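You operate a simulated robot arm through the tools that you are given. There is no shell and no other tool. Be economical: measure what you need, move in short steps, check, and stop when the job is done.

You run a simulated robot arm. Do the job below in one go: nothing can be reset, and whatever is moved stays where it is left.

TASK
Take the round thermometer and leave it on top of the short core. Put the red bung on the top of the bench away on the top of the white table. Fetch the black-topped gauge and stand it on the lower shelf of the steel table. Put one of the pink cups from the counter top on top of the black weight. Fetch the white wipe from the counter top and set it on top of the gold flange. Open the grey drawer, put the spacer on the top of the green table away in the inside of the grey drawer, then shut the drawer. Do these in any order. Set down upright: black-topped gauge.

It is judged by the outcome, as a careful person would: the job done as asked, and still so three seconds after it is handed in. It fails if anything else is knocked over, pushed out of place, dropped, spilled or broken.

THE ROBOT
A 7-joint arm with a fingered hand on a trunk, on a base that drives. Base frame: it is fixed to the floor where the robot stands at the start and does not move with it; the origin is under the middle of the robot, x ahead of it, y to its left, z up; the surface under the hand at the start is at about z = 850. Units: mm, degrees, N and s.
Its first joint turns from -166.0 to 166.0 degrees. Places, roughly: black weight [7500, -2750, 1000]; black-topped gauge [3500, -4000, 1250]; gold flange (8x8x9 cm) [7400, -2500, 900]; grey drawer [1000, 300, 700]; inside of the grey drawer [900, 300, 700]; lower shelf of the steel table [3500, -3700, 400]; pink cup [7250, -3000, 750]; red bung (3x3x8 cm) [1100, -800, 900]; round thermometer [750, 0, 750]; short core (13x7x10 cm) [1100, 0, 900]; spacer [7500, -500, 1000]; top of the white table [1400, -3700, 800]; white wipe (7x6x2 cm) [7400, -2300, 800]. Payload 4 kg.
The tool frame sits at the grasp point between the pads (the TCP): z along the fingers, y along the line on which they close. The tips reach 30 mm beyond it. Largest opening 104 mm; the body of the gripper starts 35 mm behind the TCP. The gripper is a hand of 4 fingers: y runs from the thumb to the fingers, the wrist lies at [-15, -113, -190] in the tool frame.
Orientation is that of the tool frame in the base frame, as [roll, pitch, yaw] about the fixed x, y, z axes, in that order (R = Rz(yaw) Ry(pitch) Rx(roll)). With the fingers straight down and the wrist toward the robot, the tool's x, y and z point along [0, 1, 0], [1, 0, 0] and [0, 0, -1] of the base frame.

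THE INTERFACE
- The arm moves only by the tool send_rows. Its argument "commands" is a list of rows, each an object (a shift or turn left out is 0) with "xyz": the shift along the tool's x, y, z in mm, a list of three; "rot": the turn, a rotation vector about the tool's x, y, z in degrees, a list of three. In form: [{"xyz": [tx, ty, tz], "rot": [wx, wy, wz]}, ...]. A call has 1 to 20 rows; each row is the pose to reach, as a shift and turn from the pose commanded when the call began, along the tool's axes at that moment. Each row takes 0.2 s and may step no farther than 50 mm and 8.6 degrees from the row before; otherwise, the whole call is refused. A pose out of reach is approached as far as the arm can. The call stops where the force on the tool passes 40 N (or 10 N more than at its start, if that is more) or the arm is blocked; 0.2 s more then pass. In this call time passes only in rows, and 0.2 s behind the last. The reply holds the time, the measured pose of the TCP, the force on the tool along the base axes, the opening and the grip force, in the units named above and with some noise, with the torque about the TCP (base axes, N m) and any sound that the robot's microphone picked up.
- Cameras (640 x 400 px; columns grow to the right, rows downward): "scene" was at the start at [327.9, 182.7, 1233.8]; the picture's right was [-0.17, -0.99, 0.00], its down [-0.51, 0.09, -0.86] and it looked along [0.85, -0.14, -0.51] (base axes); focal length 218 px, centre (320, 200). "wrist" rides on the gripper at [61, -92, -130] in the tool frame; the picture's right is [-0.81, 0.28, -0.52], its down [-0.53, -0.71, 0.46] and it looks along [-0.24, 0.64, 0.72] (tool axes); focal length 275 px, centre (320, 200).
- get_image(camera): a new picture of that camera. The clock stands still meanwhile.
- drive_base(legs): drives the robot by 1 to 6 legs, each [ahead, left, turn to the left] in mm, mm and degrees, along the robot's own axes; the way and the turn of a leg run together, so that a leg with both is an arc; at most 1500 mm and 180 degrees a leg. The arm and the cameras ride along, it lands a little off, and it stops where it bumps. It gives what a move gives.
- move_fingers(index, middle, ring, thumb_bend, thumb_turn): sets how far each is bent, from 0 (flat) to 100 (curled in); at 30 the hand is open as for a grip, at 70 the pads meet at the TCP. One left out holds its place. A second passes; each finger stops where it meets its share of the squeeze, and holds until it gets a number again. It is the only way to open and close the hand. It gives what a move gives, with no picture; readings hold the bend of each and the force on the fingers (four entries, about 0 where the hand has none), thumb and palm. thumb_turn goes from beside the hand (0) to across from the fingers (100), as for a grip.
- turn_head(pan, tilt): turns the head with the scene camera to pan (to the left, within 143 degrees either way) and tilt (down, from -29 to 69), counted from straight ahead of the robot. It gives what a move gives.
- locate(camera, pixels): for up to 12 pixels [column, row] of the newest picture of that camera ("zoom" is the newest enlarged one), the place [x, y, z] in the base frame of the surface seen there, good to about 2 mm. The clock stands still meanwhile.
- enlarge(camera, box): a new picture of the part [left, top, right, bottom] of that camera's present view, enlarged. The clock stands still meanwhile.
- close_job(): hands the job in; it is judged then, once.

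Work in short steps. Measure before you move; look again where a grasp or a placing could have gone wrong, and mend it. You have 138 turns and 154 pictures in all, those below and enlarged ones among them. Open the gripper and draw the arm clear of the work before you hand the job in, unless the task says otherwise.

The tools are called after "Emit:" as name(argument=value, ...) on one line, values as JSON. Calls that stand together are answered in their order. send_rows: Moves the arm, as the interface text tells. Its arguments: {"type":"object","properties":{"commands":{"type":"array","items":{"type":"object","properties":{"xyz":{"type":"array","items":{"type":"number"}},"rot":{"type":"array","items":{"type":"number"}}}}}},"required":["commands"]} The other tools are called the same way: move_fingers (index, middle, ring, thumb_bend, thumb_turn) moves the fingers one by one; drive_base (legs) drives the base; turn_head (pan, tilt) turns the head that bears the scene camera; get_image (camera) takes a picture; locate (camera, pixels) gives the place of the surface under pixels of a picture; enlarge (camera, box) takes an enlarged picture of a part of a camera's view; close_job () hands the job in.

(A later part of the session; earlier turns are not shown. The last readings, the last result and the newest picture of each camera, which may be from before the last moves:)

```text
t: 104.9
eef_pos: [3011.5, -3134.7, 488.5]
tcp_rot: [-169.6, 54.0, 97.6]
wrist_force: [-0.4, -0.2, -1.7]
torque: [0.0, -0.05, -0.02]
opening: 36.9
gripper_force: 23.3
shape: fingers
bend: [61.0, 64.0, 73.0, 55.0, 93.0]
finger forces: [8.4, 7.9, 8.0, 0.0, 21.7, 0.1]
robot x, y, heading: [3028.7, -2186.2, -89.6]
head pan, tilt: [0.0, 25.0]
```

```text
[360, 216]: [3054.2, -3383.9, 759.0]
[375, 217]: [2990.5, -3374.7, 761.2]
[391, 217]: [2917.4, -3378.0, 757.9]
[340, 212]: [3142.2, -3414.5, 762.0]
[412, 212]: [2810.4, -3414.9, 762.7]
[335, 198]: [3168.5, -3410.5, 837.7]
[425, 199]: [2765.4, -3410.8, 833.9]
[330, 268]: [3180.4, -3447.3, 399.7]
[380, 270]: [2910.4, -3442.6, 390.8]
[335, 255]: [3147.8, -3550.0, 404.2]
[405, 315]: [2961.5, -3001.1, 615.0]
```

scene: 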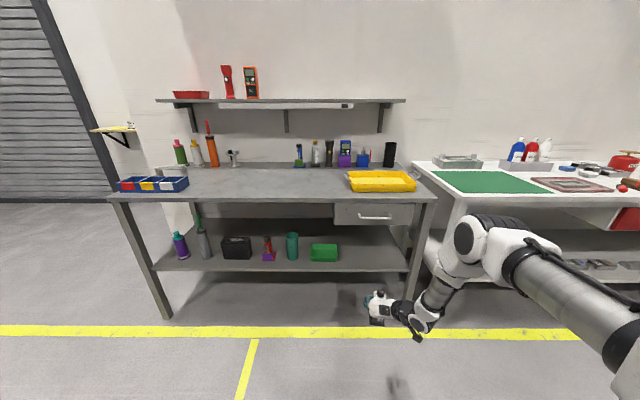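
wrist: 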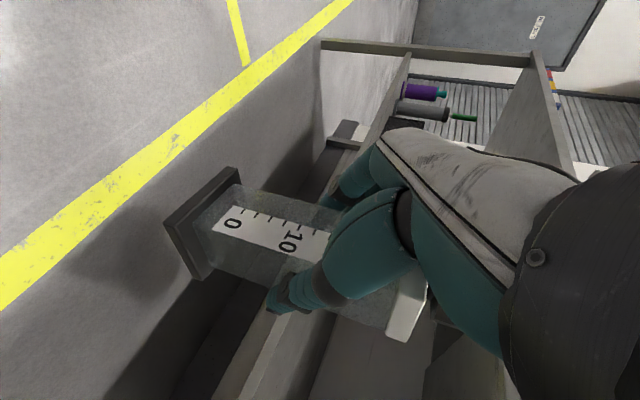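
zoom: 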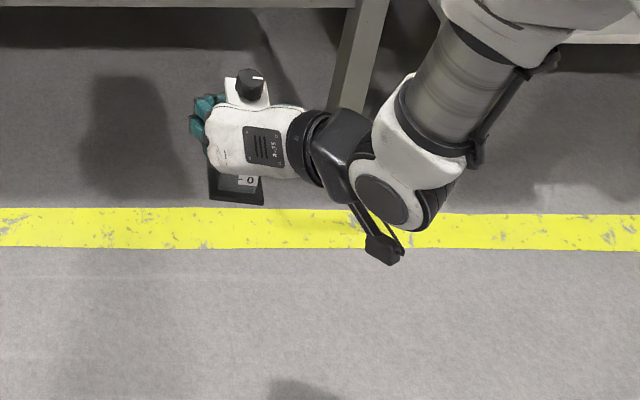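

Handle spans x 2917–3054; I shift right so the forearm clears it (gauge to x≈2920), raise 20 mm, and drive in.

Emit:
send_rows(commands=[{"xyz": [-16.2, -2.1, -11.6]}])

Emit:
drive_base(legs=[[0, -82, 0], [250, 0, 0]])

Emit:
turn_head(pan=-15, tilt=45)

Emit:
get_image(camera="scene")

Emit:
get_image(camera="wrist")

```text
t: 105.3
eef_pos: [3011.2, -3134.8, 510.9]
tcp_rot: [-169.5, 54.0, 97.8]
wrist_force: [-1.2, -0.3, -3.5]
torque: [-0.01, 0.0, 0.01]
opening: 36.8
gripper_force: 22.6
shape: fingers
bend: [61.0, 64.0, 73.0, 55.0, 93.0]
finger forces: [8.4, 8.0, 8.0, 0.0, 21.6, 0.0]
robot x, y, heading: [3028.5, -2188.7, -89.4]
head pan, tilt: [0.0, 25.0]
```

```text
t: 107.8
eef_pos: [2921.9, -3375.7, 510.5]
tcp_rot: [-169.8, 54.1, 97.1]
wrist_force: [-0.1, 0.4, -2.4]
torque: [-0.02, -0.03, 0.02]
opening: 36.7
gripper_force: 23.6
shape: fingers
bend: [61.0, 64.0, 73.0, 55.0, 93.0]
finger forces: [8.4, 8.1, 8.1, 0.0, 21.7, 0.0]
robot x, y, heading: [2942.5, -2427.9, -89.8]
head pan, tilt: [0.0, 25.0]
```

```text
t: 108.6
eef_pos: [2921.3, -3377.1, 510.6]
tcp_rot: [-169.6, 54.1, 97.3]
wrist_force: [-0.4, 0.3, -2.0]
torque: [0.02, -0.04, 0.0]
opening: 36.7
gripper_force: 23.0
shape: fingers
bend: [61.0, 64.0, 73.0, 55.0, 93.0]
finger forces: [8.4, 8.0, 8.1, 0.1, 21.8, 0.0]
robot x, y, heading: [2946.3, -2427.3, -90.0]
head pan, tilt: [-15.0, 45.0]
```

```text
85 pictures are left
```

scene: 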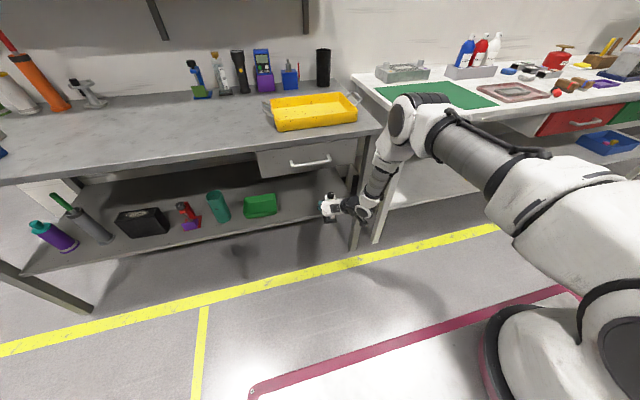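

```text
84 pictures are left
```

wrist: 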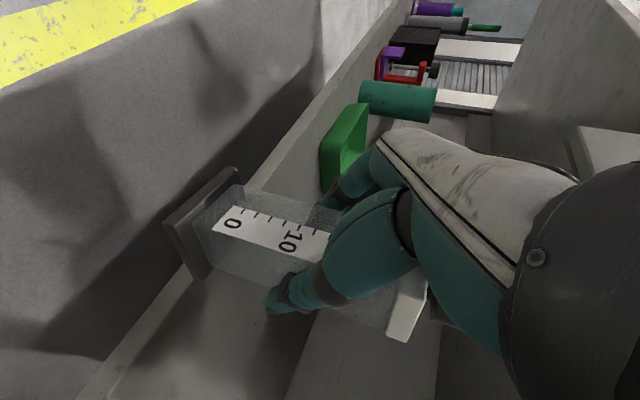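

I check how far the forearm is from the table edge before the last ~110 mm.

Emit:
enlarge(camera="scene", box=[280, 90, 460, 260])

Emit:
locate(camera="scene", pixels=[[372, 170], [380, 180], [395, 150], [405, 115], [365, 200], [388, 175], [378, 128], [356, 225], [345, 208]])

Emit:
locate(camera="wrist", pixels=[[172, 222], [236, 173], [200, 278], [250, 190], [140, 380], [330, 185]])

```text
2.35 times, centred on (370, 175) of scene
```

zoom: 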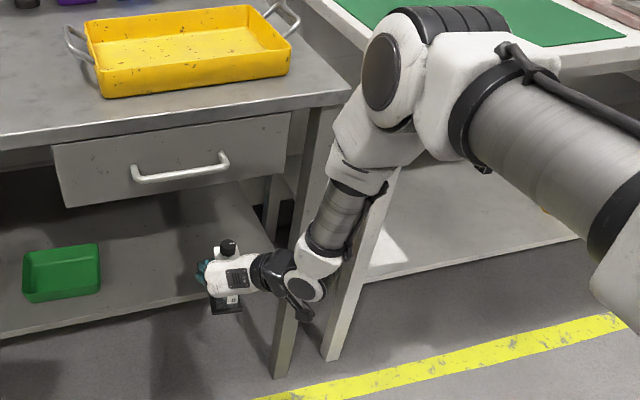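

```text
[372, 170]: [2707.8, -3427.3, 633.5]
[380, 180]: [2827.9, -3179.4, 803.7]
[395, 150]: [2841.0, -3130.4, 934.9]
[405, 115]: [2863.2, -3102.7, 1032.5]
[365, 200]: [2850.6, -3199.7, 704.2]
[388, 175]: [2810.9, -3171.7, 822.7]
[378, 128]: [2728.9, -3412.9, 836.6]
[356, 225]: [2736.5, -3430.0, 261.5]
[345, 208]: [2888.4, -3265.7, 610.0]
```

```text
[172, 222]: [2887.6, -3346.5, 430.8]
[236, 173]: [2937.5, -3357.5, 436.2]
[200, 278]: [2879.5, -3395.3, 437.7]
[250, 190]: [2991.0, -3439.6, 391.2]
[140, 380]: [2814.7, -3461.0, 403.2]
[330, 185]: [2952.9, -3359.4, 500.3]
```

Clear. I drive the last 107 mm.

Emit:
drive_base(legs=[[107, 0, 0]])

Emit:
get_image(camera="wrist")

Emit:
locate(camera="wrist", pixels=[[172, 222], [236, 173], [200, 278], [150, 300], [260, 160], [180, 350]])

```text
t: 109.8
eef_pos: [2921.5, -3484.5, 511.0]
tcp_rot: [-169.5, 54.0, 97.3]
wrist_force: [0.6, -0.3, -1.9]
torque: [0.01, -0.03, 0.03]
opening: 37.1
gripper_force: 23.0
shape: fingers
bend: [61.0, 64.0, 73.0, 55.0, 93.0]
finger forces: [8.4, 7.9, 8.1, 0.0, 21.7, 0.1]
robot x, y, heading: [2945.3, -2539.5, -90.2]
head pan, tilt: [-15.0, 45.0]
```

```text
82 pictures are left
```

wrist: 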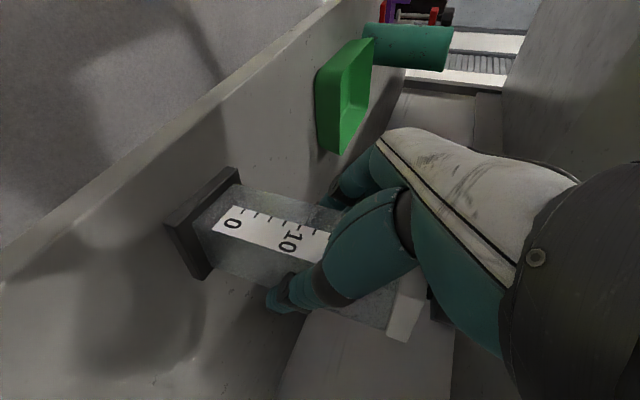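

```text
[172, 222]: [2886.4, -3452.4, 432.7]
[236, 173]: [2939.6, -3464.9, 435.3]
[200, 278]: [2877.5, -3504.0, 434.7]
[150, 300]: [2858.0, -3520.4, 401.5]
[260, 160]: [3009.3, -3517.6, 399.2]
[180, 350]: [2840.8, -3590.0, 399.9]
```

Plate is level about 25 mm above the shelf. I lower gently.

Emit:
send_rows(commands=[{"xyz": [8, 1.1, 5.8]}, {"xyz": [14.6, 1.9, 10.4]}, {"xyz": [17.8, 2.3, 12.7]}, {"xyz": [19.4, 2.5, 13.9]}])

Emit:
get_image(camera="wrist")

```text
t: 110.8
eef_pos: [2920.2, -3483.9, 487.0]
tcp_rot: [-169.8, 54.0, 97.1]
wrist_force: [-0.9, 0.6, -3.4]
torque: [0.0, -0.06, -0.01]
opening: 37.3
gripper_force: 23.1
shape: fingers
bend: [61.0, 64.0, 73.0, 55.0, 93.0]
finger forces: [8.4, 8.1, 8.1, 0.0, 21.7, 0.1]
robot x, y, heading: [2943.7, -2536.7, -90.1]
head pan, tilt: [-15.0, 45.0]
```

```text
81 pictures are left
```

wrist: 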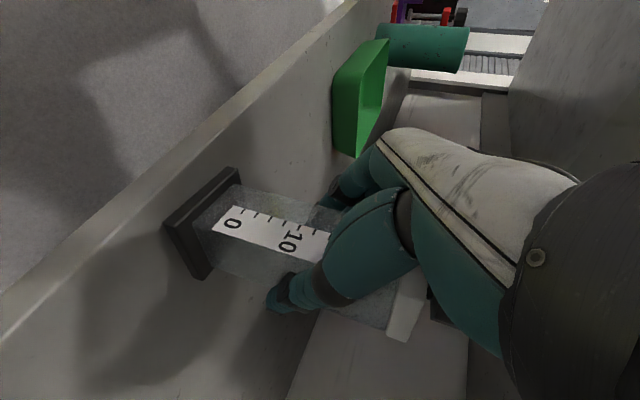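

Not yet touching; I lower in 2 mm steps until contact.

Emit:
send_rows(commands=[{"xyz": [1.6, 0.2, 1.2]}, {"xyz": [3.2, 0.4, 2.3]}, {"xyz": [4.9, 0.6, 3.5]}])

Emit:
get_image(camera="wrist")

Emit:
locate(camera="wrist", pixels=[[172, 222], [236, 173], [200, 278], [195, 268], [168, 232], [150, 290]])

```text
t: 111.6
eef_pos: [2920.6, -3485.3, 483.4]
tcp_rot: [-169.5, 54.4, 97.3]
wrist_force: [1.4, 1.3, 26.1]
torque: [-0.13, 0.06, -0.07]
opening: 36.9
gripper_force: 26.6
shape: fingers
bend: [61.0, 64.0, 73.0, 55.0, 95.0]
finger forces: [10.0, 9.5, 11.2, 0.0, 23.5, 0.0]
robot x, y, heading: [2946.9, -2534.9, -89.9]
head pan, tilt: [-15.0, 45.0]
```

```text
80 pictures are left
```

wrist: 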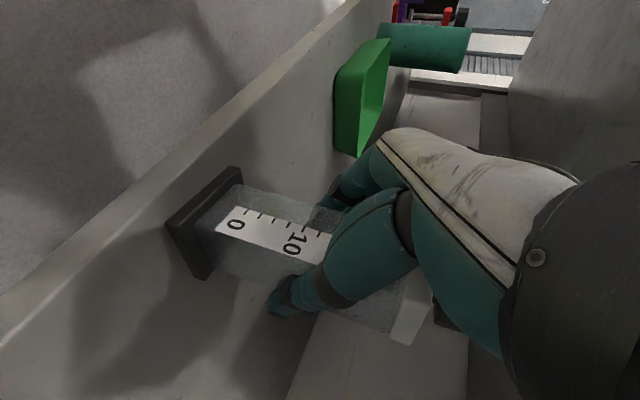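

```text
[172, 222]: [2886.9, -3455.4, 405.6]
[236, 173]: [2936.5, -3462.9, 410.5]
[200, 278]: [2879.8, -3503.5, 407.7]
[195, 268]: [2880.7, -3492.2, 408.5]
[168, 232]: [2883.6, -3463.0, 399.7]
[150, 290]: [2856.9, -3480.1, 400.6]
```

Plate sits flat on the shelf. I relieve the push slightly and release gradually.

Emit:
send_rows(commands=[{"xyz": [-1.6, -0.2, -1.2]}])

Emit:
move_fingers(index=55, middle=58, ring=66, thumb_bend=50)

Emit:
get_image(camera="wrist")

```text
t: 112.0
eef_pos: [2920.5, -3484.5, 483.2]
tcp_rot: [-169.6, 54.3, 97.4]
wrist_force: [3.8, -7.1, 19.3]
torque: [-0.15, -0.05, 0.02]
opening: 36.9
gripper_force: 27.6
shape: fingers
bend: [60.0, 64.0, 73.0, 55.0, 95.0]
finger forces: [10.5, 10.1, 12.9, 0.0, 21.9, 0.1]
robot x, y, heading: [2946.9, -2532.9, -89.8]
head pan, tilt: [-15.0, 45.0]
```

```text
t: 113.0
eef_pos: [2920.4, -3482.4, 482.6]
tcp_rot: [-169.7, 54.0, 97.3]
wrist_force: [-0.9, 0.7, -1.3]
torque: [-0.01, 0.0, -0.02]
opening: 46.1
gripper_force: 0.9
shape: fingers
bend: [55.0, 57.0, 66.0, 49.0, 97.0]
finger forces: [0.0, 0.1, 0.1, 0.0, 0.7, 0.1]
robot x, y, heading: [2946.4, -2537.1, -90.2]
head pan, tilt: [-15.0, 45.0]
```

```text
79 pictures are left
```

wrist: 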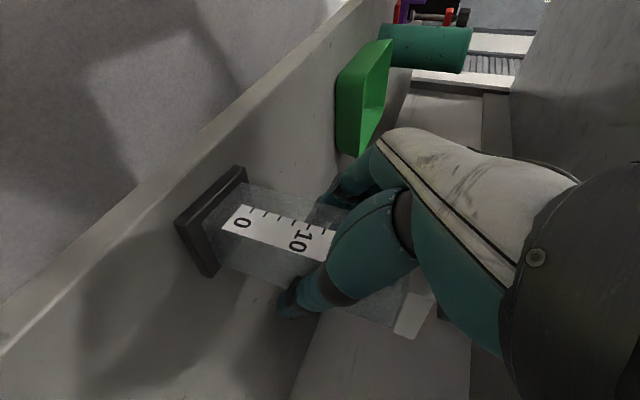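

It stands. I open further, then back out.

Emit:
move_fingers(index=38, middle=38, ring=40, thumb_bend=34)

Emit:
get_image(camera="wrist")

```text
t: 114.0
eef_pos: [2920.2, -3484.0, 482.9]
tcp_rot: [-169.3, 54.1, 97.4]
wrist_force: [-0.3, 0.6, 0.7]
torque: [0.0, 0.0, -0.03]
opening: 87.6
gripper_force: 0.0
shape: fingers
bend: [38.0, 38.0, 40.0, 34.0, 97.0]
finger forces: [0.1, 0.1, 0.0, 0.0, 0.0, 0.1]
robot x, y, heading: [2946.3, -2536.4, -89.9]
head pan, tilt: [-15.0, 45.0]
```

```text
78 pictures are left
```

wrist: 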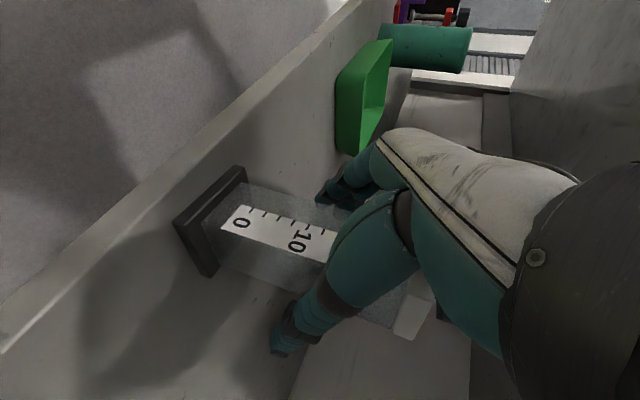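

Free. I drive straight back.

Emit:
drive_base(legs=[[-450, 0, 0]])

Emit:
turn_head(pan=-5, tilt=30)

Emit:
get_image(camera="scene")

```text
t: 116.6
eef_pos: [2888.0, -3097.9, 482.2]
tcp_rot: [-169.4, 54.2, 96.1]
wrist_force: [-0.4, 0.5, 0.7]
torque: [0.0, 0.01, -0.01]
opening: 87.8
gripper_force: 0.0
shape: fingers
bend: [38.0, 38.0, 40.0, 34.0, 97.0]
finger forces: [0.1, 0.1, 0.1, 0.0, 0.0, 0.1]
robot x, y, heading: [2935.0, -2153.7, -91.2]
head pan, tilt: [-15.0, 45.0]
stopped in leg 1: the robot was blocked; the commanded pose is now the measured one
```

```text
t: 117.3
eef_pos: [2889.8, -3097.5, 482.6]
tcp_rot: [-169.5, 54.1, 95.9]
wrist_force: [0.1, 0.4, -0.1]
torque: [0.03, 0.02, 0.0]
opening: 88.1
gripper_force: 0.0
shape: fingers
bend: [38.0, 38.0, 40.0, 34.0, 97.0]
finger forces: [0.0, 0.0, 0.1, 0.1, 0.0, 0.1]
robot x, y, heading: [2934.8, -2155.2, -91.1]
head pan, tilt: [-5.0, 30.0]
```

```text
77 pictures are left
```

scene: 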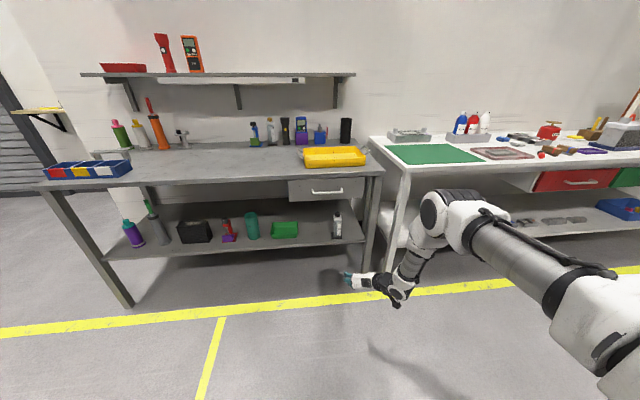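

Gauge stands on the shelf at (338,225). The base nudged something behind, likely the rack foot; I move ahead 250 and look back.

Emit:
drive_base(legs=[[200, 0, 0]])

Emit:
turn_head(pan=143, tilt=35)

Emit:
get_image(camera="scene")

Emit:
turn_head(pan=85, tilt=20)

Emit:
get_image(camera="scene")

```text
t: 118.9
eef_pos: [2882.0, -3292.4, 483.3]
tcp_rot: [-169.6, 54.2, 95.8]
wrist_force: [1.2, 0.0, -0.1]
torque: [0.0, 0.01, 0.02]
opening: 88.0
gripper_force: 0.0
shape: fingers
bend: [38.0, 38.0, 40.0, 34.0, 97.0]
finger forces: [0.1, 0.0, 0.1, 0.0, 0.0, 0.0]
robot x, y, heading: [2931.8, -2348.3, -91.2]
head pan, tilt: [-5.0, 30.0]
```

```text
t: 121.2
eef_pos: [2881.7, -3291.8, 483.3]
tcp_rot: [-169.6, 54.3, 95.9]
wrist_force: [-0.2, -0.8, -0.9]
torque: [0.02, 0.0, 0.0]
opening: 88.0
gripper_force: 0.0
shape: fingers
bend: [38.0, 38.0, 40.0, 34.0, 97.0]
finger forces: [0.1, 0.1, 0.1, 0.0, 0.0, 0.0]
robot x, y, heading: [2931.6, -2349.4, -91.5]
head pan, tilt: [143.0, 35.0]
```

```text
76 pictures are left
```

scene: 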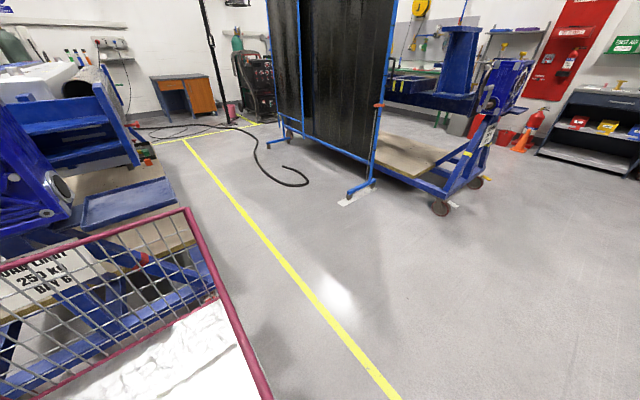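

```text
t: 122.5
eef_pos: [2882.7, -3293.2, 481.4]
tcp_rot: [-169.5, 54.1, 95.8]
wrist_force: [-0.8, -0.2, -0.2]
torque: [0.0, -0.02, 0.02]
opening: 88.0
gripper_force: 0.0
shape: fingers
bend: [38.0, 38.0, 40.0, 34.0, 97.0]
finger forces: [0.1, 0.0, 0.0, 0.0, 0.0, 0.1]
robot x, y, heading: [2930.5, -2351.6, -91.4]
head pan, tilt: [85.0, 20.0]
```

```text
75 pictures are left
```

scene: 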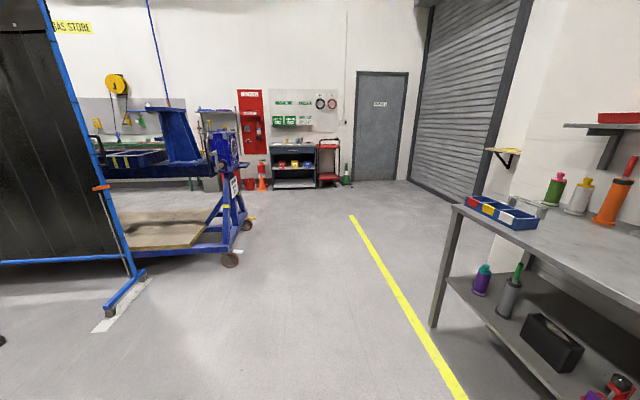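

Way along +x is clear. I raise the arm, locate obstacles along the corridor.

Emit:
locate(camera="scene", pixels=[[105, 325], [140, 275], [228, 260], [250, 225], [330, 180], [345, 183], [293, 185], [293, 150], [350, 215], [200, 180], [405, 180], [55, 150]])

Emit:
send_rows(commands=[{"xyz": [-38, -5, -27.2]}, {"xyz": [-76, -10, -54.4]}, {"xyz": [-114, -15, -81.6]}, {"xyz": [-152, -20, -108.8]}, {"xyz": [-190, -25, -136]}, {"xyz": [-228, -30, -163.2]}, {"xyz": [-266, -35, -190.4]}, {"xyz": [-304, -40, -217.6]}, {"xyz": [-342, -45, -244.8]}, {"xyz": [-380, -50, -272]}, {"xyz": [-418, -55, -299.2]}, {"xyz": [-456, -60, -326.4]}])

Emit:
enlarge(camera="scene", box=[60, 80, 380, 220])

```text
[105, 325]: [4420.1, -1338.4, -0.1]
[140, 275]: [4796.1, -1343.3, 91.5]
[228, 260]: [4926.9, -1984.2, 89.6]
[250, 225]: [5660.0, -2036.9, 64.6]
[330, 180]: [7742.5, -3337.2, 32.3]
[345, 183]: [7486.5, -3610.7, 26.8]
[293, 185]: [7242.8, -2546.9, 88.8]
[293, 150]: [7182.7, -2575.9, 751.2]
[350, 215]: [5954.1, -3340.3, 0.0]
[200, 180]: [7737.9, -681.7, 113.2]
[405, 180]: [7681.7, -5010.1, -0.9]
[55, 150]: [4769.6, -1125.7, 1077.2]
```

```text
t: 125.1
eef_pos: [2880.7, -3293.8, 1050.1]
tcp_rot: [-169.5, 54.1, 95.8]
wrist_force: [-0.1, -0.5, -0.3]
torque: [-0.02, 0.0, 0.0]
opening: 87.7
gripper_force: 0.1
shape: fingers
bend: [38.0, 38.0, 40.0, 34.0, 97.0]
finger forces: [0.1, 0.1, 0.1, 0.0, 0.0, 0.0]
robot x, y, heading: [2929.0, -2343.4, -91.7]
head pan, tilt: [85.0, 20.0]
```

```text
2.00 times, centred on (220, 150) of scene
```

zoom: 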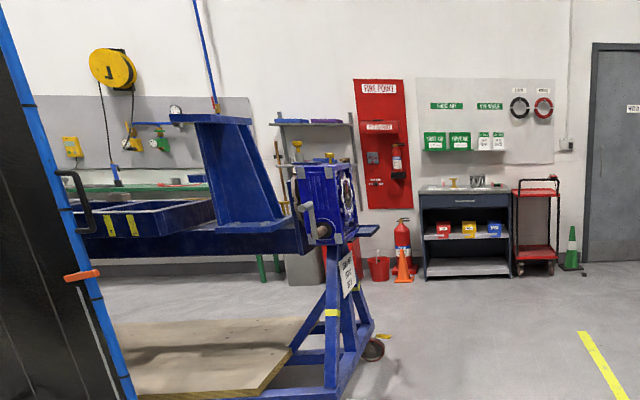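

Counter front is at x≈7180, y≈-2575; the corridor at y≈-2650 is free. I drive over and stop at x≈5900.

Emit:
drive_base(legs=[[0, 700, 0], [0, 0, 91.5], [0, -250, 0], [1500, 0, 0], [750, 0, 0]])

Emit:
turn_head(pan=0, tilt=20)

Emit:
get_image(camera="scene")

```text
t: 145.1
eef_pos: [6869.5, -2652.3, 1050.5]
tcp_rot: [-169.4, 54.2, -173.3]
wrist_force: [0.0, -0.6, 0.5]
torque: [0.01, 0.03, 0.01]
opening: 87.9
gripper_force: 0.1
shape: fingers
bend: [38.0, 38.0, 40.0, 34.0, 97.0]
finger forces: [0.0, 0.0, 0.0, 0.1, 0.0, 0.0]
robot x, y, heading: [5920.5, -2617.1, -0.7]
head pan, tilt: [85.0, 20.0]
```

```text
t: 146.7
eef_pos: [6867.9, -2653.1, 1050.4]
tcp_rot: [-169.2, 54.1, -173.2]
wrist_force: [0.8, -0.3, 0.2]
torque: [-0.03, -0.03, 0.0]
opening: 87.8
gripper_force: 0.0
shape: fingers
bend: [38.0, 38.0, 40.0, 34.0, 97.0]
finger forces: [0.0, 0.1, 0.1, 0.0, 0.1, 0.0]
robot x, y, heading: [5920.2, -2616.4, -0.9]
head pan, tilt: [0.0, 20.0]
```

```text
73 pictures are left
```

scene: 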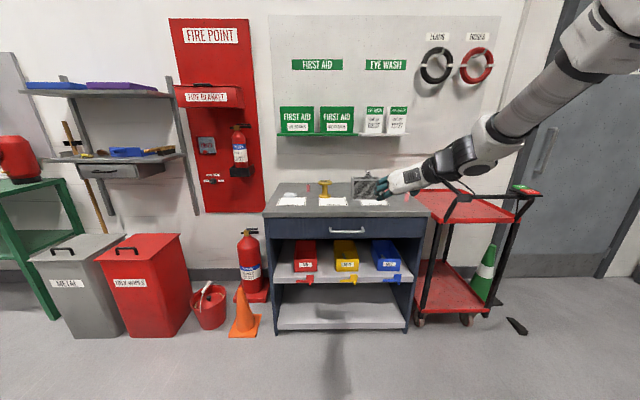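

I undo the tool rotations step by step to return to the fingers-down pose.

Emit:
send_rows(commands=[{"rot": [-3.1, -5.4, 5.3]}])

Emit:
send_rows(commands=[{"rot": [0, 8.4, 0]}, {"rot": [0, 16.8, 0]}, {"rot": [0, 25.2, 0]}, {"rot": [0, 33.6, 0]}, {"rot": [0, 42, 0]}, {"rot": [0, 50.4, 0]}, {"rot": [0, 58.8, 0]}, {"rot": [0, 60, 0]}])

Emit:
send_rows(commands=[{"rot": [0, 0, 8.5]}, {"rot": [0, 0, 17]}, {"rot": [0, 0, 25.5]}, {"rot": [0, 0, 34]}, {"rot": [0, 0, 42.5]}, {"rot": [0, 0, 51]}, {"rot": [0, 0, 59.5]}, {"rot": [0, 0, 68]}, {"rot": [0, 0, 76.5]}, {"rot": [0, 0, 85]}, {"rot": [0, 0, 90]}])

Emit:
enlarge(camera="scene", box=[250, 160, 450, 250])

```text
t: 147.1
eef_pos: [6868.8, -2652.7, 1050.2]
tcp_rot: [180.0, 60.0, 177.9]
wrist_force: [-0.6, -0.1, 0.4]
torque: [0.0, -0.01, -0.01]
opening: 87.8
gripper_force: 0.0
shape: fingers
bend: [38.0, 38.0, 40.0, 34.0, 97.0]
finger forces: [0.0, 0.0, 0.1, 0.0, 0.1, 0.0]
robot x, y, heading: [5919.9, -2615.3, -0.5]
head pan, tilt: [0.0, 20.0]
```

```text
t: 148.9
eef_pos: [6869.2, -2654.0, 1049.1]
tcp_rot: [-180.0, -0.1, 177.8]
wrist_force: [-0.5, 0.1, -1.0]
torque: [0.04, 0.02, 0.01]
opening: 87.8
gripper_force: 0.1
shape: fingers
bend: [38.0, 38.0, 40.0, 34.0, 97.0]
finger forces: [0.1, 0.0, 0.0, 0.0, 0.0, 0.0]
robot x, y, heading: [5921.9, -2617.7, -0.5]
head pan, tilt: [0.0, 20.0]
```

```text
t: 151.3
eef_pos: [6868.9, -2653.4, 1049.3]
tcp_rot: [179.9, -0.1, 87.7]
wrist_force: [0.1, 0.0, -0.2]
torque: [0.04, 0.02, 0.0]
opening: 88.0
gripper_force: 0.1
shape: fingers
bend: [38.0, 38.0, 40.0, 34.0, 97.0]
finger forces: [0.1, 0.0, 0.0, 0.0, 0.0, 0.1]
robot x, y, heading: [5918.2, -2610.3, -0.8]
head pan, tilt: [0.0, 20.0]
```

```text
3.20 times, centred on (350, 205) of scene
```

zoom: 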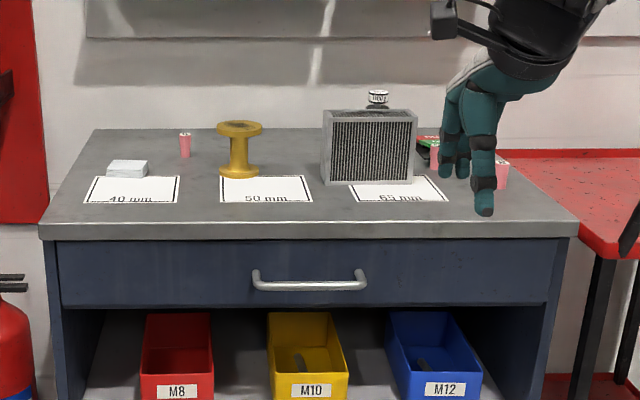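

The counter holds the white wipe (left), gold flange, a grey core with the small weight on top, and pink cups. I raise the hand and drive closer.

Emit:
send_rows(commands=[{"xyz": [0, -20, -45]}, {"xyz": [0, -40, -90]}, {"xyz": [0, -60, -135]}, {"xyz": [0, -80, -180]}, {"xyz": [0, -110, -215]}, {"xyz": [0, -145, -240]}, {"xyz": [0, -180, -260]}])

Emit:
drive_base(legs=[[560, 0, 1]])

Emit:
turn_head(pan=-12, tilt=32)

Emit:
get_image(camera="scene")

Emit:
get_image(camera="wrist")

```text
t: 153.1
eef_pos: [6692.8, -2700.2, 1314.7]
tcp_rot: [179.8, -1.1, 82.1]
wrist_force: [0.1, 0.0, 1.2]
torque: [-0.02, -0.04, -0.02]
opening: 88.0
gripper_force: 0.0
shape: fingers
bend: [38.0, 38.0, 40.0, 34.0, 97.0]
finger forces: [0.0, 0.1, 0.0, 0.1, 0.0, 0.1]
robot x, y, heading: [5921.8, -2617.5, -0.4]
head pan, tilt: [0.0, 20.0]
stopped in row 7: the arm was blocked; the commanded pose is now the measured one
```

```text
t: 156.3
eef_pos: [7260.6, -2689.0, 1314.0]
tcp_rot: [179.7, -1.0, 83.1]
wrist_force: [-0.4, 0.3, -0.6]
torque: [0.0, 0.0, -0.01]
opening: 87.9
gripper_force: 0.1
shape: fingers
bend: [38.0, 38.0, 40.0, 34.0, 97.0]
finger forces: [0.1, 0.0, 0.0, 0.0, 0.0, 0.0]
robot x, y, heading: [6489.3, -2617.6, 0.2]
head pan, tilt: [0.0, 20.0]
```

```text
t: 157.1
eef_pos: [7261.5, -2690.2, 1314.6]
tcp_rot: [179.8, -1.0, 83.0]
wrist_force: [-0.3, -0.5, -1.1]
torque: [0.02, 0.01, 0.0]
opening: 88.2
gripper_force: 0.0
shape: fingers
bend: [38.0, 38.0, 40.0, 34.0, 97.0]
finger forces: [0.1, 0.0, 0.0, 0.0, 0.0, 0.0]
robot x, y, heading: [6487.1, -2617.4, 0.5]
head pan, tilt: [-12.0, 32.0]
```

```text
71 pictures are left
```

scene: 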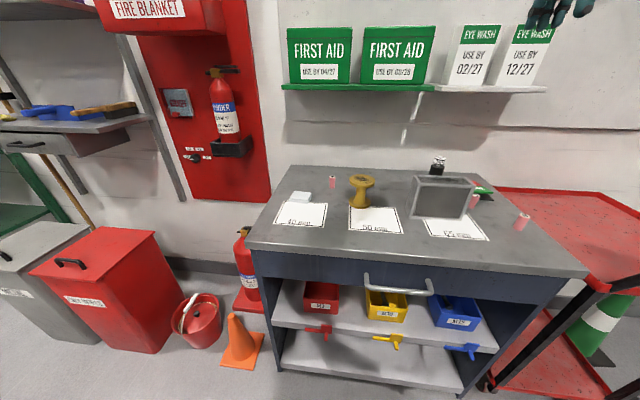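

```text
70 pictures are left
```

wrist: 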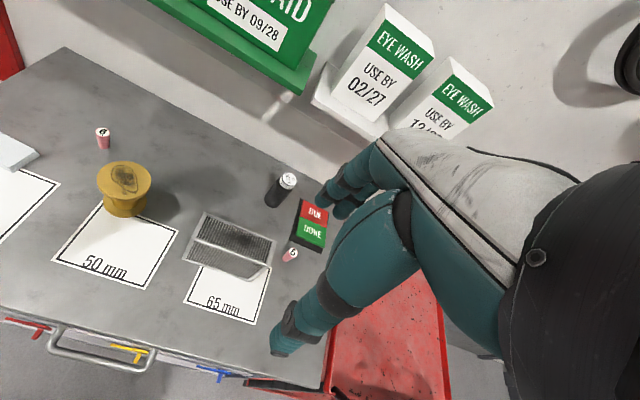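

I zoom in and measure the items.

Emit:
enlarge(camera="scene", box=[260, 150, 420, 250])

Emit:
locate(camera="zoom", pixels=[[155, 185], [130, 205], [190, 205], [290, 110], [290, 150], [410, 115], [410, 150], [455, 115], [455, 210], [270, 250]])

Emit:
enlarge(camera="scene", box=[400, 140, 560, 240])

Emit:
locate(camera="zoom", pixels=[[150, 72], [145, 95], [302, 260], [498, 300], [490, 350], [380, 215], [60, 155], [290, 140]])

Emit:
locate(camera="wrist", pixels=[[288, 180], [278, 200], [103, 131], [104, 146], [293, 252], [289, 259], [125, 180], [18, 152], [225, 215], [195, 255], [270, 260]])

```text
4.00 times, centred on (340, 200) of scene
```

zoom: 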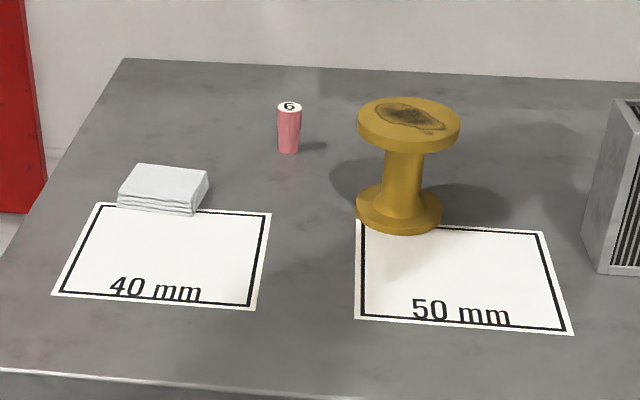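

```text
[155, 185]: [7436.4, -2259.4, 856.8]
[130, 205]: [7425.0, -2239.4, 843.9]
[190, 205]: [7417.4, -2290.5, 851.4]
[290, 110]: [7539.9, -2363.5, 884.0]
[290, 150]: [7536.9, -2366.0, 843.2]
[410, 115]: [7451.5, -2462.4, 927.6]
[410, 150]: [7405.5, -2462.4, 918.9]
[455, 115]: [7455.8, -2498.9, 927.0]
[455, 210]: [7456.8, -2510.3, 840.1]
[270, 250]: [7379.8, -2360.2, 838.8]
```

```text
4.00 times, centred on (480, 190) of scene
```

zoom: 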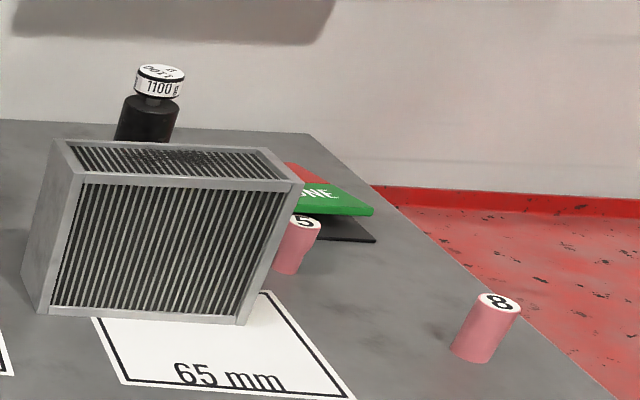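

```text
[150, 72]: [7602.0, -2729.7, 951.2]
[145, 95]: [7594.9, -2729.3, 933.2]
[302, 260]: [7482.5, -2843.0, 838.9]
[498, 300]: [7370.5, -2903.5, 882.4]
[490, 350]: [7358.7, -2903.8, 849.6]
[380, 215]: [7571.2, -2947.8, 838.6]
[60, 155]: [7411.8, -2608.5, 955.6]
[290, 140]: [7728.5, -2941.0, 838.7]
```

```text
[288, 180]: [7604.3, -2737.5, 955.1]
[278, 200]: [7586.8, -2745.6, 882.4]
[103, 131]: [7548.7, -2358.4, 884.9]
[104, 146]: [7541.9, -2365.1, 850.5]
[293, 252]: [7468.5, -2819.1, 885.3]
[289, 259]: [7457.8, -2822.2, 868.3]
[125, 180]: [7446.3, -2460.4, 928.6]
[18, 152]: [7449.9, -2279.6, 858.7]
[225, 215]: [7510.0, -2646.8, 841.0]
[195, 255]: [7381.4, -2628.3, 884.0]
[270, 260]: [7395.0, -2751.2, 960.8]
```

Counter z 838.5; wipe at (7437,-2262), flange top (7440,-2480,927), weight top (7605,-2737,954), cup "8" at (7368,-2904). I check the cone/extinguisher and overhead shelf before driving closer.

Emit:
locate(camera="scene", pixels=[[240, 365], [235, 320], [250, 290], [200, 325], [255, 340], [400, 285], [395, 90], [540, 90], [500, 88], [300, 88]])

Emit:
send_rows(commands=[{"xyz": [0, 0, 45]}, {"xyz": [0, 0, 90]}, {"xyz": [0, 0, 135]}, {"xyz": [0, 0, 180]}])

```text
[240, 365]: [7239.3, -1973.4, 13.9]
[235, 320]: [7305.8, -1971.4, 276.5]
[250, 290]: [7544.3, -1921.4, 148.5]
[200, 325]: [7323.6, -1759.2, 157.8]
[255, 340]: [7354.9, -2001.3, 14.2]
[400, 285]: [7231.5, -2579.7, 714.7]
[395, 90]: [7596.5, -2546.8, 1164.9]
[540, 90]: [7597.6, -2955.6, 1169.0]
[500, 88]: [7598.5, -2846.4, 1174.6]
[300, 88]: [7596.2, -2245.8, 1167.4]
```

```text
t: 158.1
eef_pos: [7262.3, -2705.5, 1134.0]
tcp_rot: [179.9, -1.0, 80.5]
wrist_force: [0.0, -0.5, -0.5]
torque: [0.02, 0.02, -0.05]
opening: 87.8
gripper_force: 0.1
shape: fingers
bend: [38.0, 38.0, 40.0, 34.0, 97.0]
finger forces: [0.1, 0.0, 0.1, 0.1, 0.0, 0.0]
robot x, y, heading: [6489.1, -2621.5, 0.1]
head pan, tilt: [-12.0, 32.0]
```

Overhead shelf front is x 7597, z 1165; cone is clear. I drive to about (6690,-2380).

Emit:
drive_base(legs=[[150, 240, 0]])

Emit:
get_image(camera="wrist")

Emit:
turn_head(pan=0, tilt=35)

Emit:
get_image(camera="scene")

```text
t: 160.0
eef_pos: [7412.3, -2467.6, 1134.2]
tcp_rot: [179.8, -1.0, 80.7]
wrist_force: [-1.1, -0.1, -0.3]
torque: [-0.01, -0.01, -0.02]
opening: 87.6
gripper_force: 0.1
shape: fingers
bend: [38.0, 38.0, 40.0, 34.0, 97.0]
finger forces: [0.1, 0.0, 0.0, 0.1, 0.0, 0.1]
robot x, y, heading: [6639.7, -2381.3, 0.1]
head pan, tilt: [-12.0, 32.0]
```

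```text
67 pictures are left
```

wrist: 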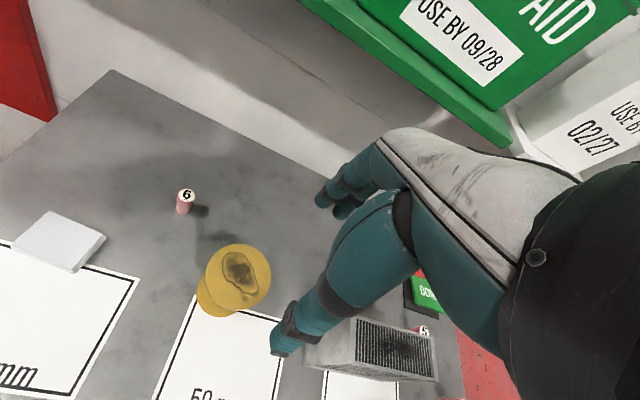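

```text
t: 160.8
eef_pos: [7412.3, -2469.9, 1134.3]
tcp_rot: [179.9, -1.3, 80.4]
wrist_force: [-0.3, 0.1, -0.1]
torque: [0.02, 0.01, 0.02]
opening: 88.1
gripper_force: 0.1
shape: fingers
bend: [38.0, 38.0, 40.0, 34.0, 97.0]
finger forces: [0.0, 0.0, 0.0, 0.1, 0.1, 0.0]
robot x, y, heading: [6641.7, -2378.5, -0.2]
head pan, tilt: [0.0, 35.0]
```

```text
66 pictures are left
```

scene: 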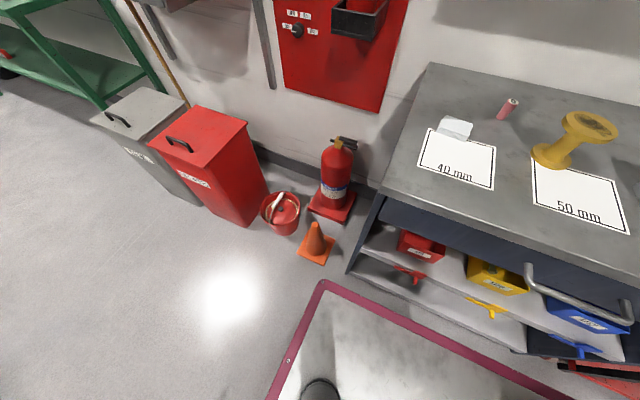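

I measure the wipe's corners and the flange disc.

Emit:
locate(camera="wrist", pixels=[[52, 212], [105, 240], [73, 268], [15, 243], [60, 240], [237, 245], [237, 300], [206, 272], [270, 280], [240, 275]])

Emit:
enlarge(camera="wrist", box=[0, 180, 300, 340])

```text
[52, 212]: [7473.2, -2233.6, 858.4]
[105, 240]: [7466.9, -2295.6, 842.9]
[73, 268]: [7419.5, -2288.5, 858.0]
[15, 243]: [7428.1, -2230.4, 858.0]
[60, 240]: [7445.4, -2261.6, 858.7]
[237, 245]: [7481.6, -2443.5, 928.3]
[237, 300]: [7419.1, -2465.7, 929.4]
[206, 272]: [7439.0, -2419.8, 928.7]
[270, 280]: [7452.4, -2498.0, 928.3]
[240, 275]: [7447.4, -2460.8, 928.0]
```

```text
2.13 times, centred on (150, 260) of wrist
```

zoom: 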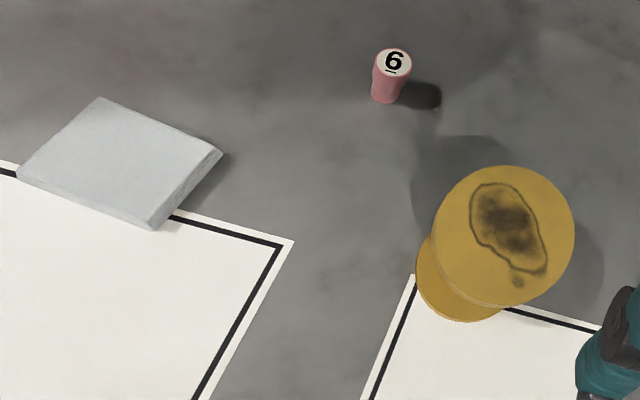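

Wipe centre (7447,-2262), ~50×60; flange disc centre (7450,-2459), z 928. I move over the wipe and open fully.

Emit:
move_fingers(index=32, middle=32, ring=32, thumb_bend=32)

Emit:
send_rows(commands=[{"xyz": [44, 0, 0]}, {"xyz": [88, 0, 0]}, {"xyz": [132, 0, 10]}, {"xyz": [176, 0, 30]}, {"xyz": [210, 0, 60]}, {"xyz": [218, 0, 100]}, {"xyz": [218, 0, 140]}, {"xyz": [218, 0, 170]}])

Emit:
get_image(camera="wrist")

```text
t: 161.8
eef_pos: [7412.0, -2470.6, 1133.9]
tcp_rot: [179.7, -1.1, 80.3]
wrist_force: [-0.7, -0.9, -0.3]
torque: [-0.01, 0.01, -0.04]
opening: 97.9
gripper_force: 0.0
shape: fingers
bend: [32.0, 32.0, 32.0, 32.0, 97.0]
finger forces: [0.0, 0.0, 0.0, 0.0, 0.0, 0.0]
robot x, y, heading: [6639.4, -2377.4, 0.6]
head pan, tilt: [0.0, 35.0]
```

```text
t: 162.6
eef_pos: [7447.6, -2430.3, 1132.0]
tcp_rot: [180.0, -2.7, 70.9]
wrist_force: [1.0, -0.2, 0.2]
torque: [-0.07, -0.01, 0.01]
opening: 98.1
gripper_force: 0.0
shape: fingers
bend: [32.0, 32.0, 32.0, 32.0, 97.0]
finger forces: [0.0, 0.1, 0.0, 0.1, 0.0, 0.1]
robot x, y, heading: [6639.1, -2379.1, 0.2]
head pan, tilt: [0.0, 35.0]
stopped in row 4: the arm was blocked; the commanded pose is now the measured one
```

```text
64 pictures are left
```

wrist: 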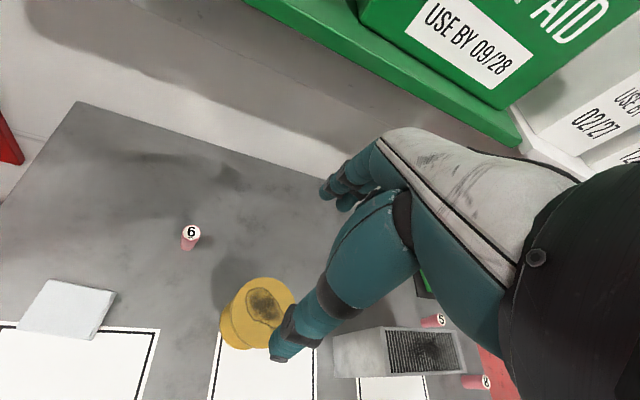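

The arm hit a joint limit while keeping yaw, so I let the base do it: turning left 11° brings the hand over the wipe.

Emit:
drive_base(legs=[[0, 0, 11], [10, 20, 0]])

Emit:
send_rows(commands=[{"xyz": [0, 0, 45]}, {"xyz": [0, 0, 90]}, {"xyz": [0, 0, 130]}])

Emit:
get_image(camera="wrist")

```text
t: 164.2
eef_pos: [7449.1, -2250.1, 1131.9]
tcp_rot: [179.8, -2.5, 82.1]
wrist_force: [-0.5, -0.4, -0.2]
torque: [-0.01, 0.0, 0.01]
opening: 97.9
gripper_force: 0.0
shape: fingers
bend: [32.0, 32.0, 32.0, 32.0, 97.0]
finger forces: [0.0, 0.0, 0.1, 0.0, 0.0, 0.0]
robot x, y, heading: [6641.0, -2357.4, 11.4]
head pan, tilt: [0.0, 35.0]
```

```text
t: 165.0
eef_pos: [7454.5, -2261.7, 1001.2]
tcp_rot: [179.8, -2.5, 80.1]
wrist_force: [1.0, 0.0, -0.6]
torque: [0.02, -0.01, -0.01]
opening: 97.9
gripper_force: 0.0
shape: fingers
bend: [32.0, 32.0, 32.0, 32.0, 97.0]
finger forces: [0.0, 0.0, 0.0, 0.0, 0.1, 0.1]
robot x, y, heading: [6641.3, -2355.7, 11.3]
head pan, tilt: [0.0, 35.0]
```

```text
63 pictures are left
```

wrist: 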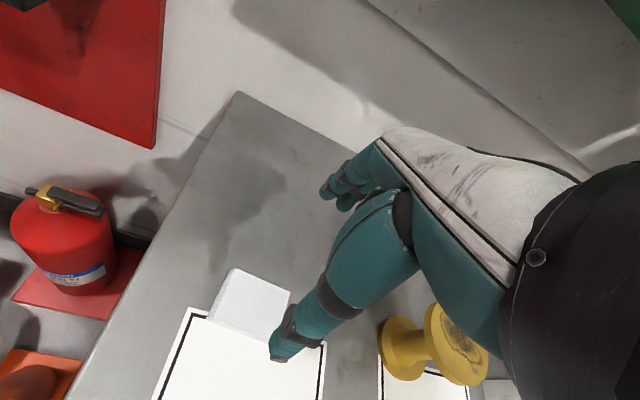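

Slight drift while descending; I correct with the base (18 mm left) and continue down.

Emit:
drive_base(legs=[[-3, 18, 0]])

Emit:
send_rows(commands=[{"xyz": [0, 0, 40]}, {"xyz": [0, 0, 80]}])

Emit:
get_image(camera="wrist")

```text
t: 165.8
eef_pos: [7446.4, -2244.5, 1000.1]
tcp_rot: [179.8, -2.5, 80.3]
wrist_force: [-0.1, -0.2, -0.8]
torque: [0.01, -0.03, 0.0]
opening: 97.9
gripper_force: 0.0
shape: fingers
bend: [32.0, 32.0, 32.0, 32.0, 97.0]
finger forces: [0.0, 0.1, 0.0, 0.1, 0.0, 0.0]
robot x, y, heading: [6635.6, -2343.7, 11.4]
head pan, tilt: [0.0, 35.0]
```

```text
t: 166.3
eef_pos: [7447.5, -2239.0, 921.1]
tcp_rot: [179.8, -2.5, 80.3]
wrist_force: [-0.4, 0.1, 0.6]
torque: [-0.02, -0.02, 0.01]
opening: 98.0
gripper_force: 0.0
shape: fingers
bend: [32.0, 32.0, 32.0, 32.0, 97.0]
finger forces: [0.1, 0.0, 0.1, 0.0, 0.0, 0.1]
robot x, y, heading: [6637.1, -2340.2, 11.2]
head pan, tilt: [0.0, 35.0]
```

```text
62 pictures are left
```

wrist: 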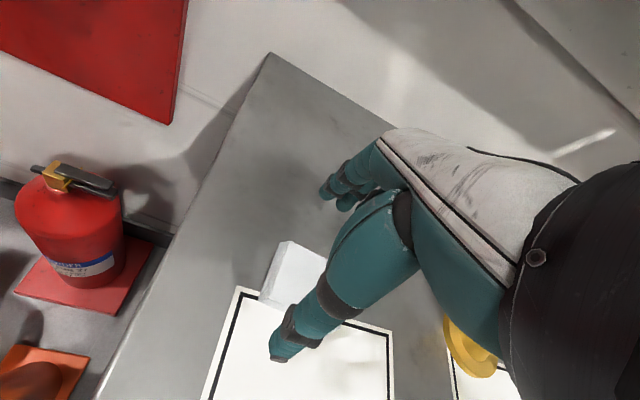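

Now y is 15 mm left of target; I correct with the arm and descend to z≈874.

Emit:
send_rows(commands=[{"xyz": [-14, 0, 10]}, {"xyz": [-14, 0, 30]}, {"xyz": [-14, 0, 47]}])

Emit:
get_image(camera="wrist")

```text
t: 167.2
eef_pos: [7445.0, -2251.8, 873.3]
tcp_rot: [179.9, -2.5, 80.3]
wrist_force: [-0.4, 0.0, -0.4]
torque: [0.03, 0.03, 0.02]
opening: 97.8
gripper_force: 0.0
shape: fingers
bend: [32.0, 32.0, 32.0, 32.0, 97.0]
finger forces: [0.0, 0.1, 0.0, 0.1, 0.0, 0.1]
robot x, y, heading: [6638.6, -2337.5, 11.3]
head pan, tilt: [0.0, 35.0]
```

```text
61 pictures are left
```

wrist: 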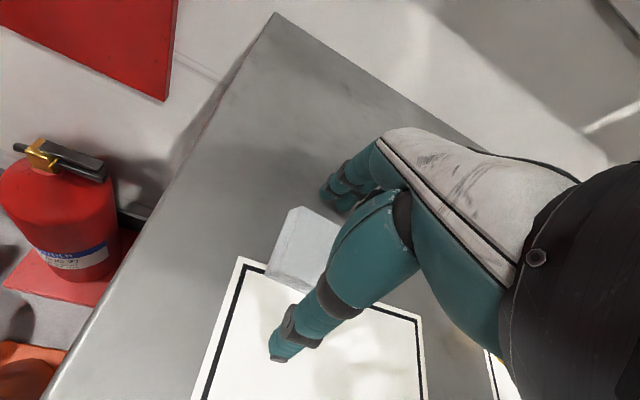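

Fingers bracket the wipe. I close.

Emit:
move_fingers(index=68, middle=68, ring=68, thumb_bend=68)

Emit:
send_rows(commands=[{"xyz": [0, 0, -15]}, {"xyz": [0, 0, -50]}, {"xyz": [0, 0, -90]}, {"xyz": [0, 0, -130]}])

Emit:
get_image(camera="wrist")

Emit:
turn_head(pan=-25, tilt=30)

Emit:
get_image(camera="scene")

```text
t: 168.2
eef_pos: [7446.2, -2251.6, 874.7]
tcp_rot: [179.7, -2.7, 80.3]
wrist_force: [7.1, -0.7, 28.8]
torque: [-0.63, -1.37, 0.16]
opening: 48.9
gripper_force: 29.4
shape: fingers
bend: [55.0, 43.0, 60.0, 51.0, 94.0]
finger forces: [8.7, 27.9, 6.7, 0.0, 15.4, 0.0]
robot x, y, heading: [6637.1, -2340.2, 11.6]
head pan, tilt: [0.0, 35.0]
```

```text
t: 169.2
eef_pos: [7445.1, -2254.4, 1004.4]
tcp_rot: [-180.0, -2.3, 80.5]
wrist_force: [0.0, -0.5, 0.0]
torque: [-0.01, 0.03, -0.02]
opening: 48.8
gripper_force: 15.3
shape: fingers
bend: [55.0, 53.0, 60.0, 51.0, 94.0]
finger forces: [8.8, 0.0, 6.6, 0.1, 15.3, 0.1]
robot x, y, heading: [6638.6, -2343.6, 11.5]
head pan, tilt: [0.0, 35.0]
```

```text
60 pictures are left
```

wrist: 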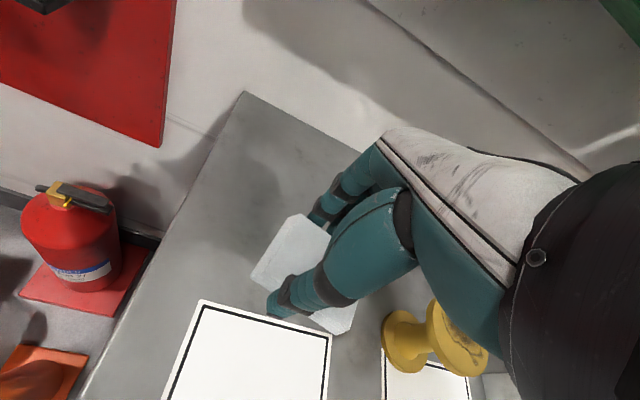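

```text
t: 170.0
eef_pos: [7445.7, -2255.7, 1003.9]
tcp_rot: [179.9, -2.6, 80.3]
wrist_force: [-0.4, -0.4, -0.6]
torque: [-0.03, -0.02, -0.02]
opening: 48.7
gripper_force: 15.5
shape: fingers
bend: [55.0, 53.0, 60.0, 51.0, 94.0]
finger forces: [8.7, 0.0, 6.6, 0.1, 15.3, 0.0]
robot x, y, heading: [6638.3, -2343.3, 11.5]
head pan, tilt: [-25.0, 30.0]
```

```text
59 pictures are left
```

scene: 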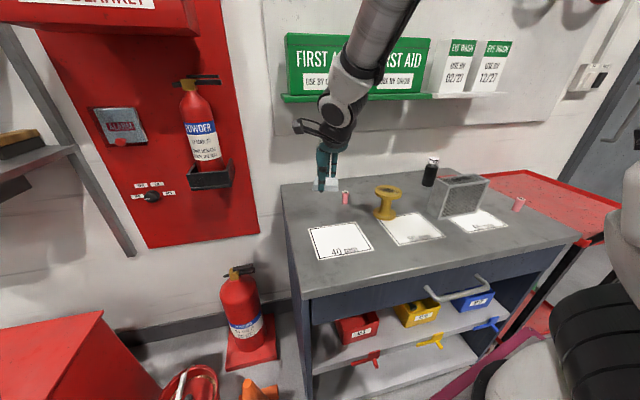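

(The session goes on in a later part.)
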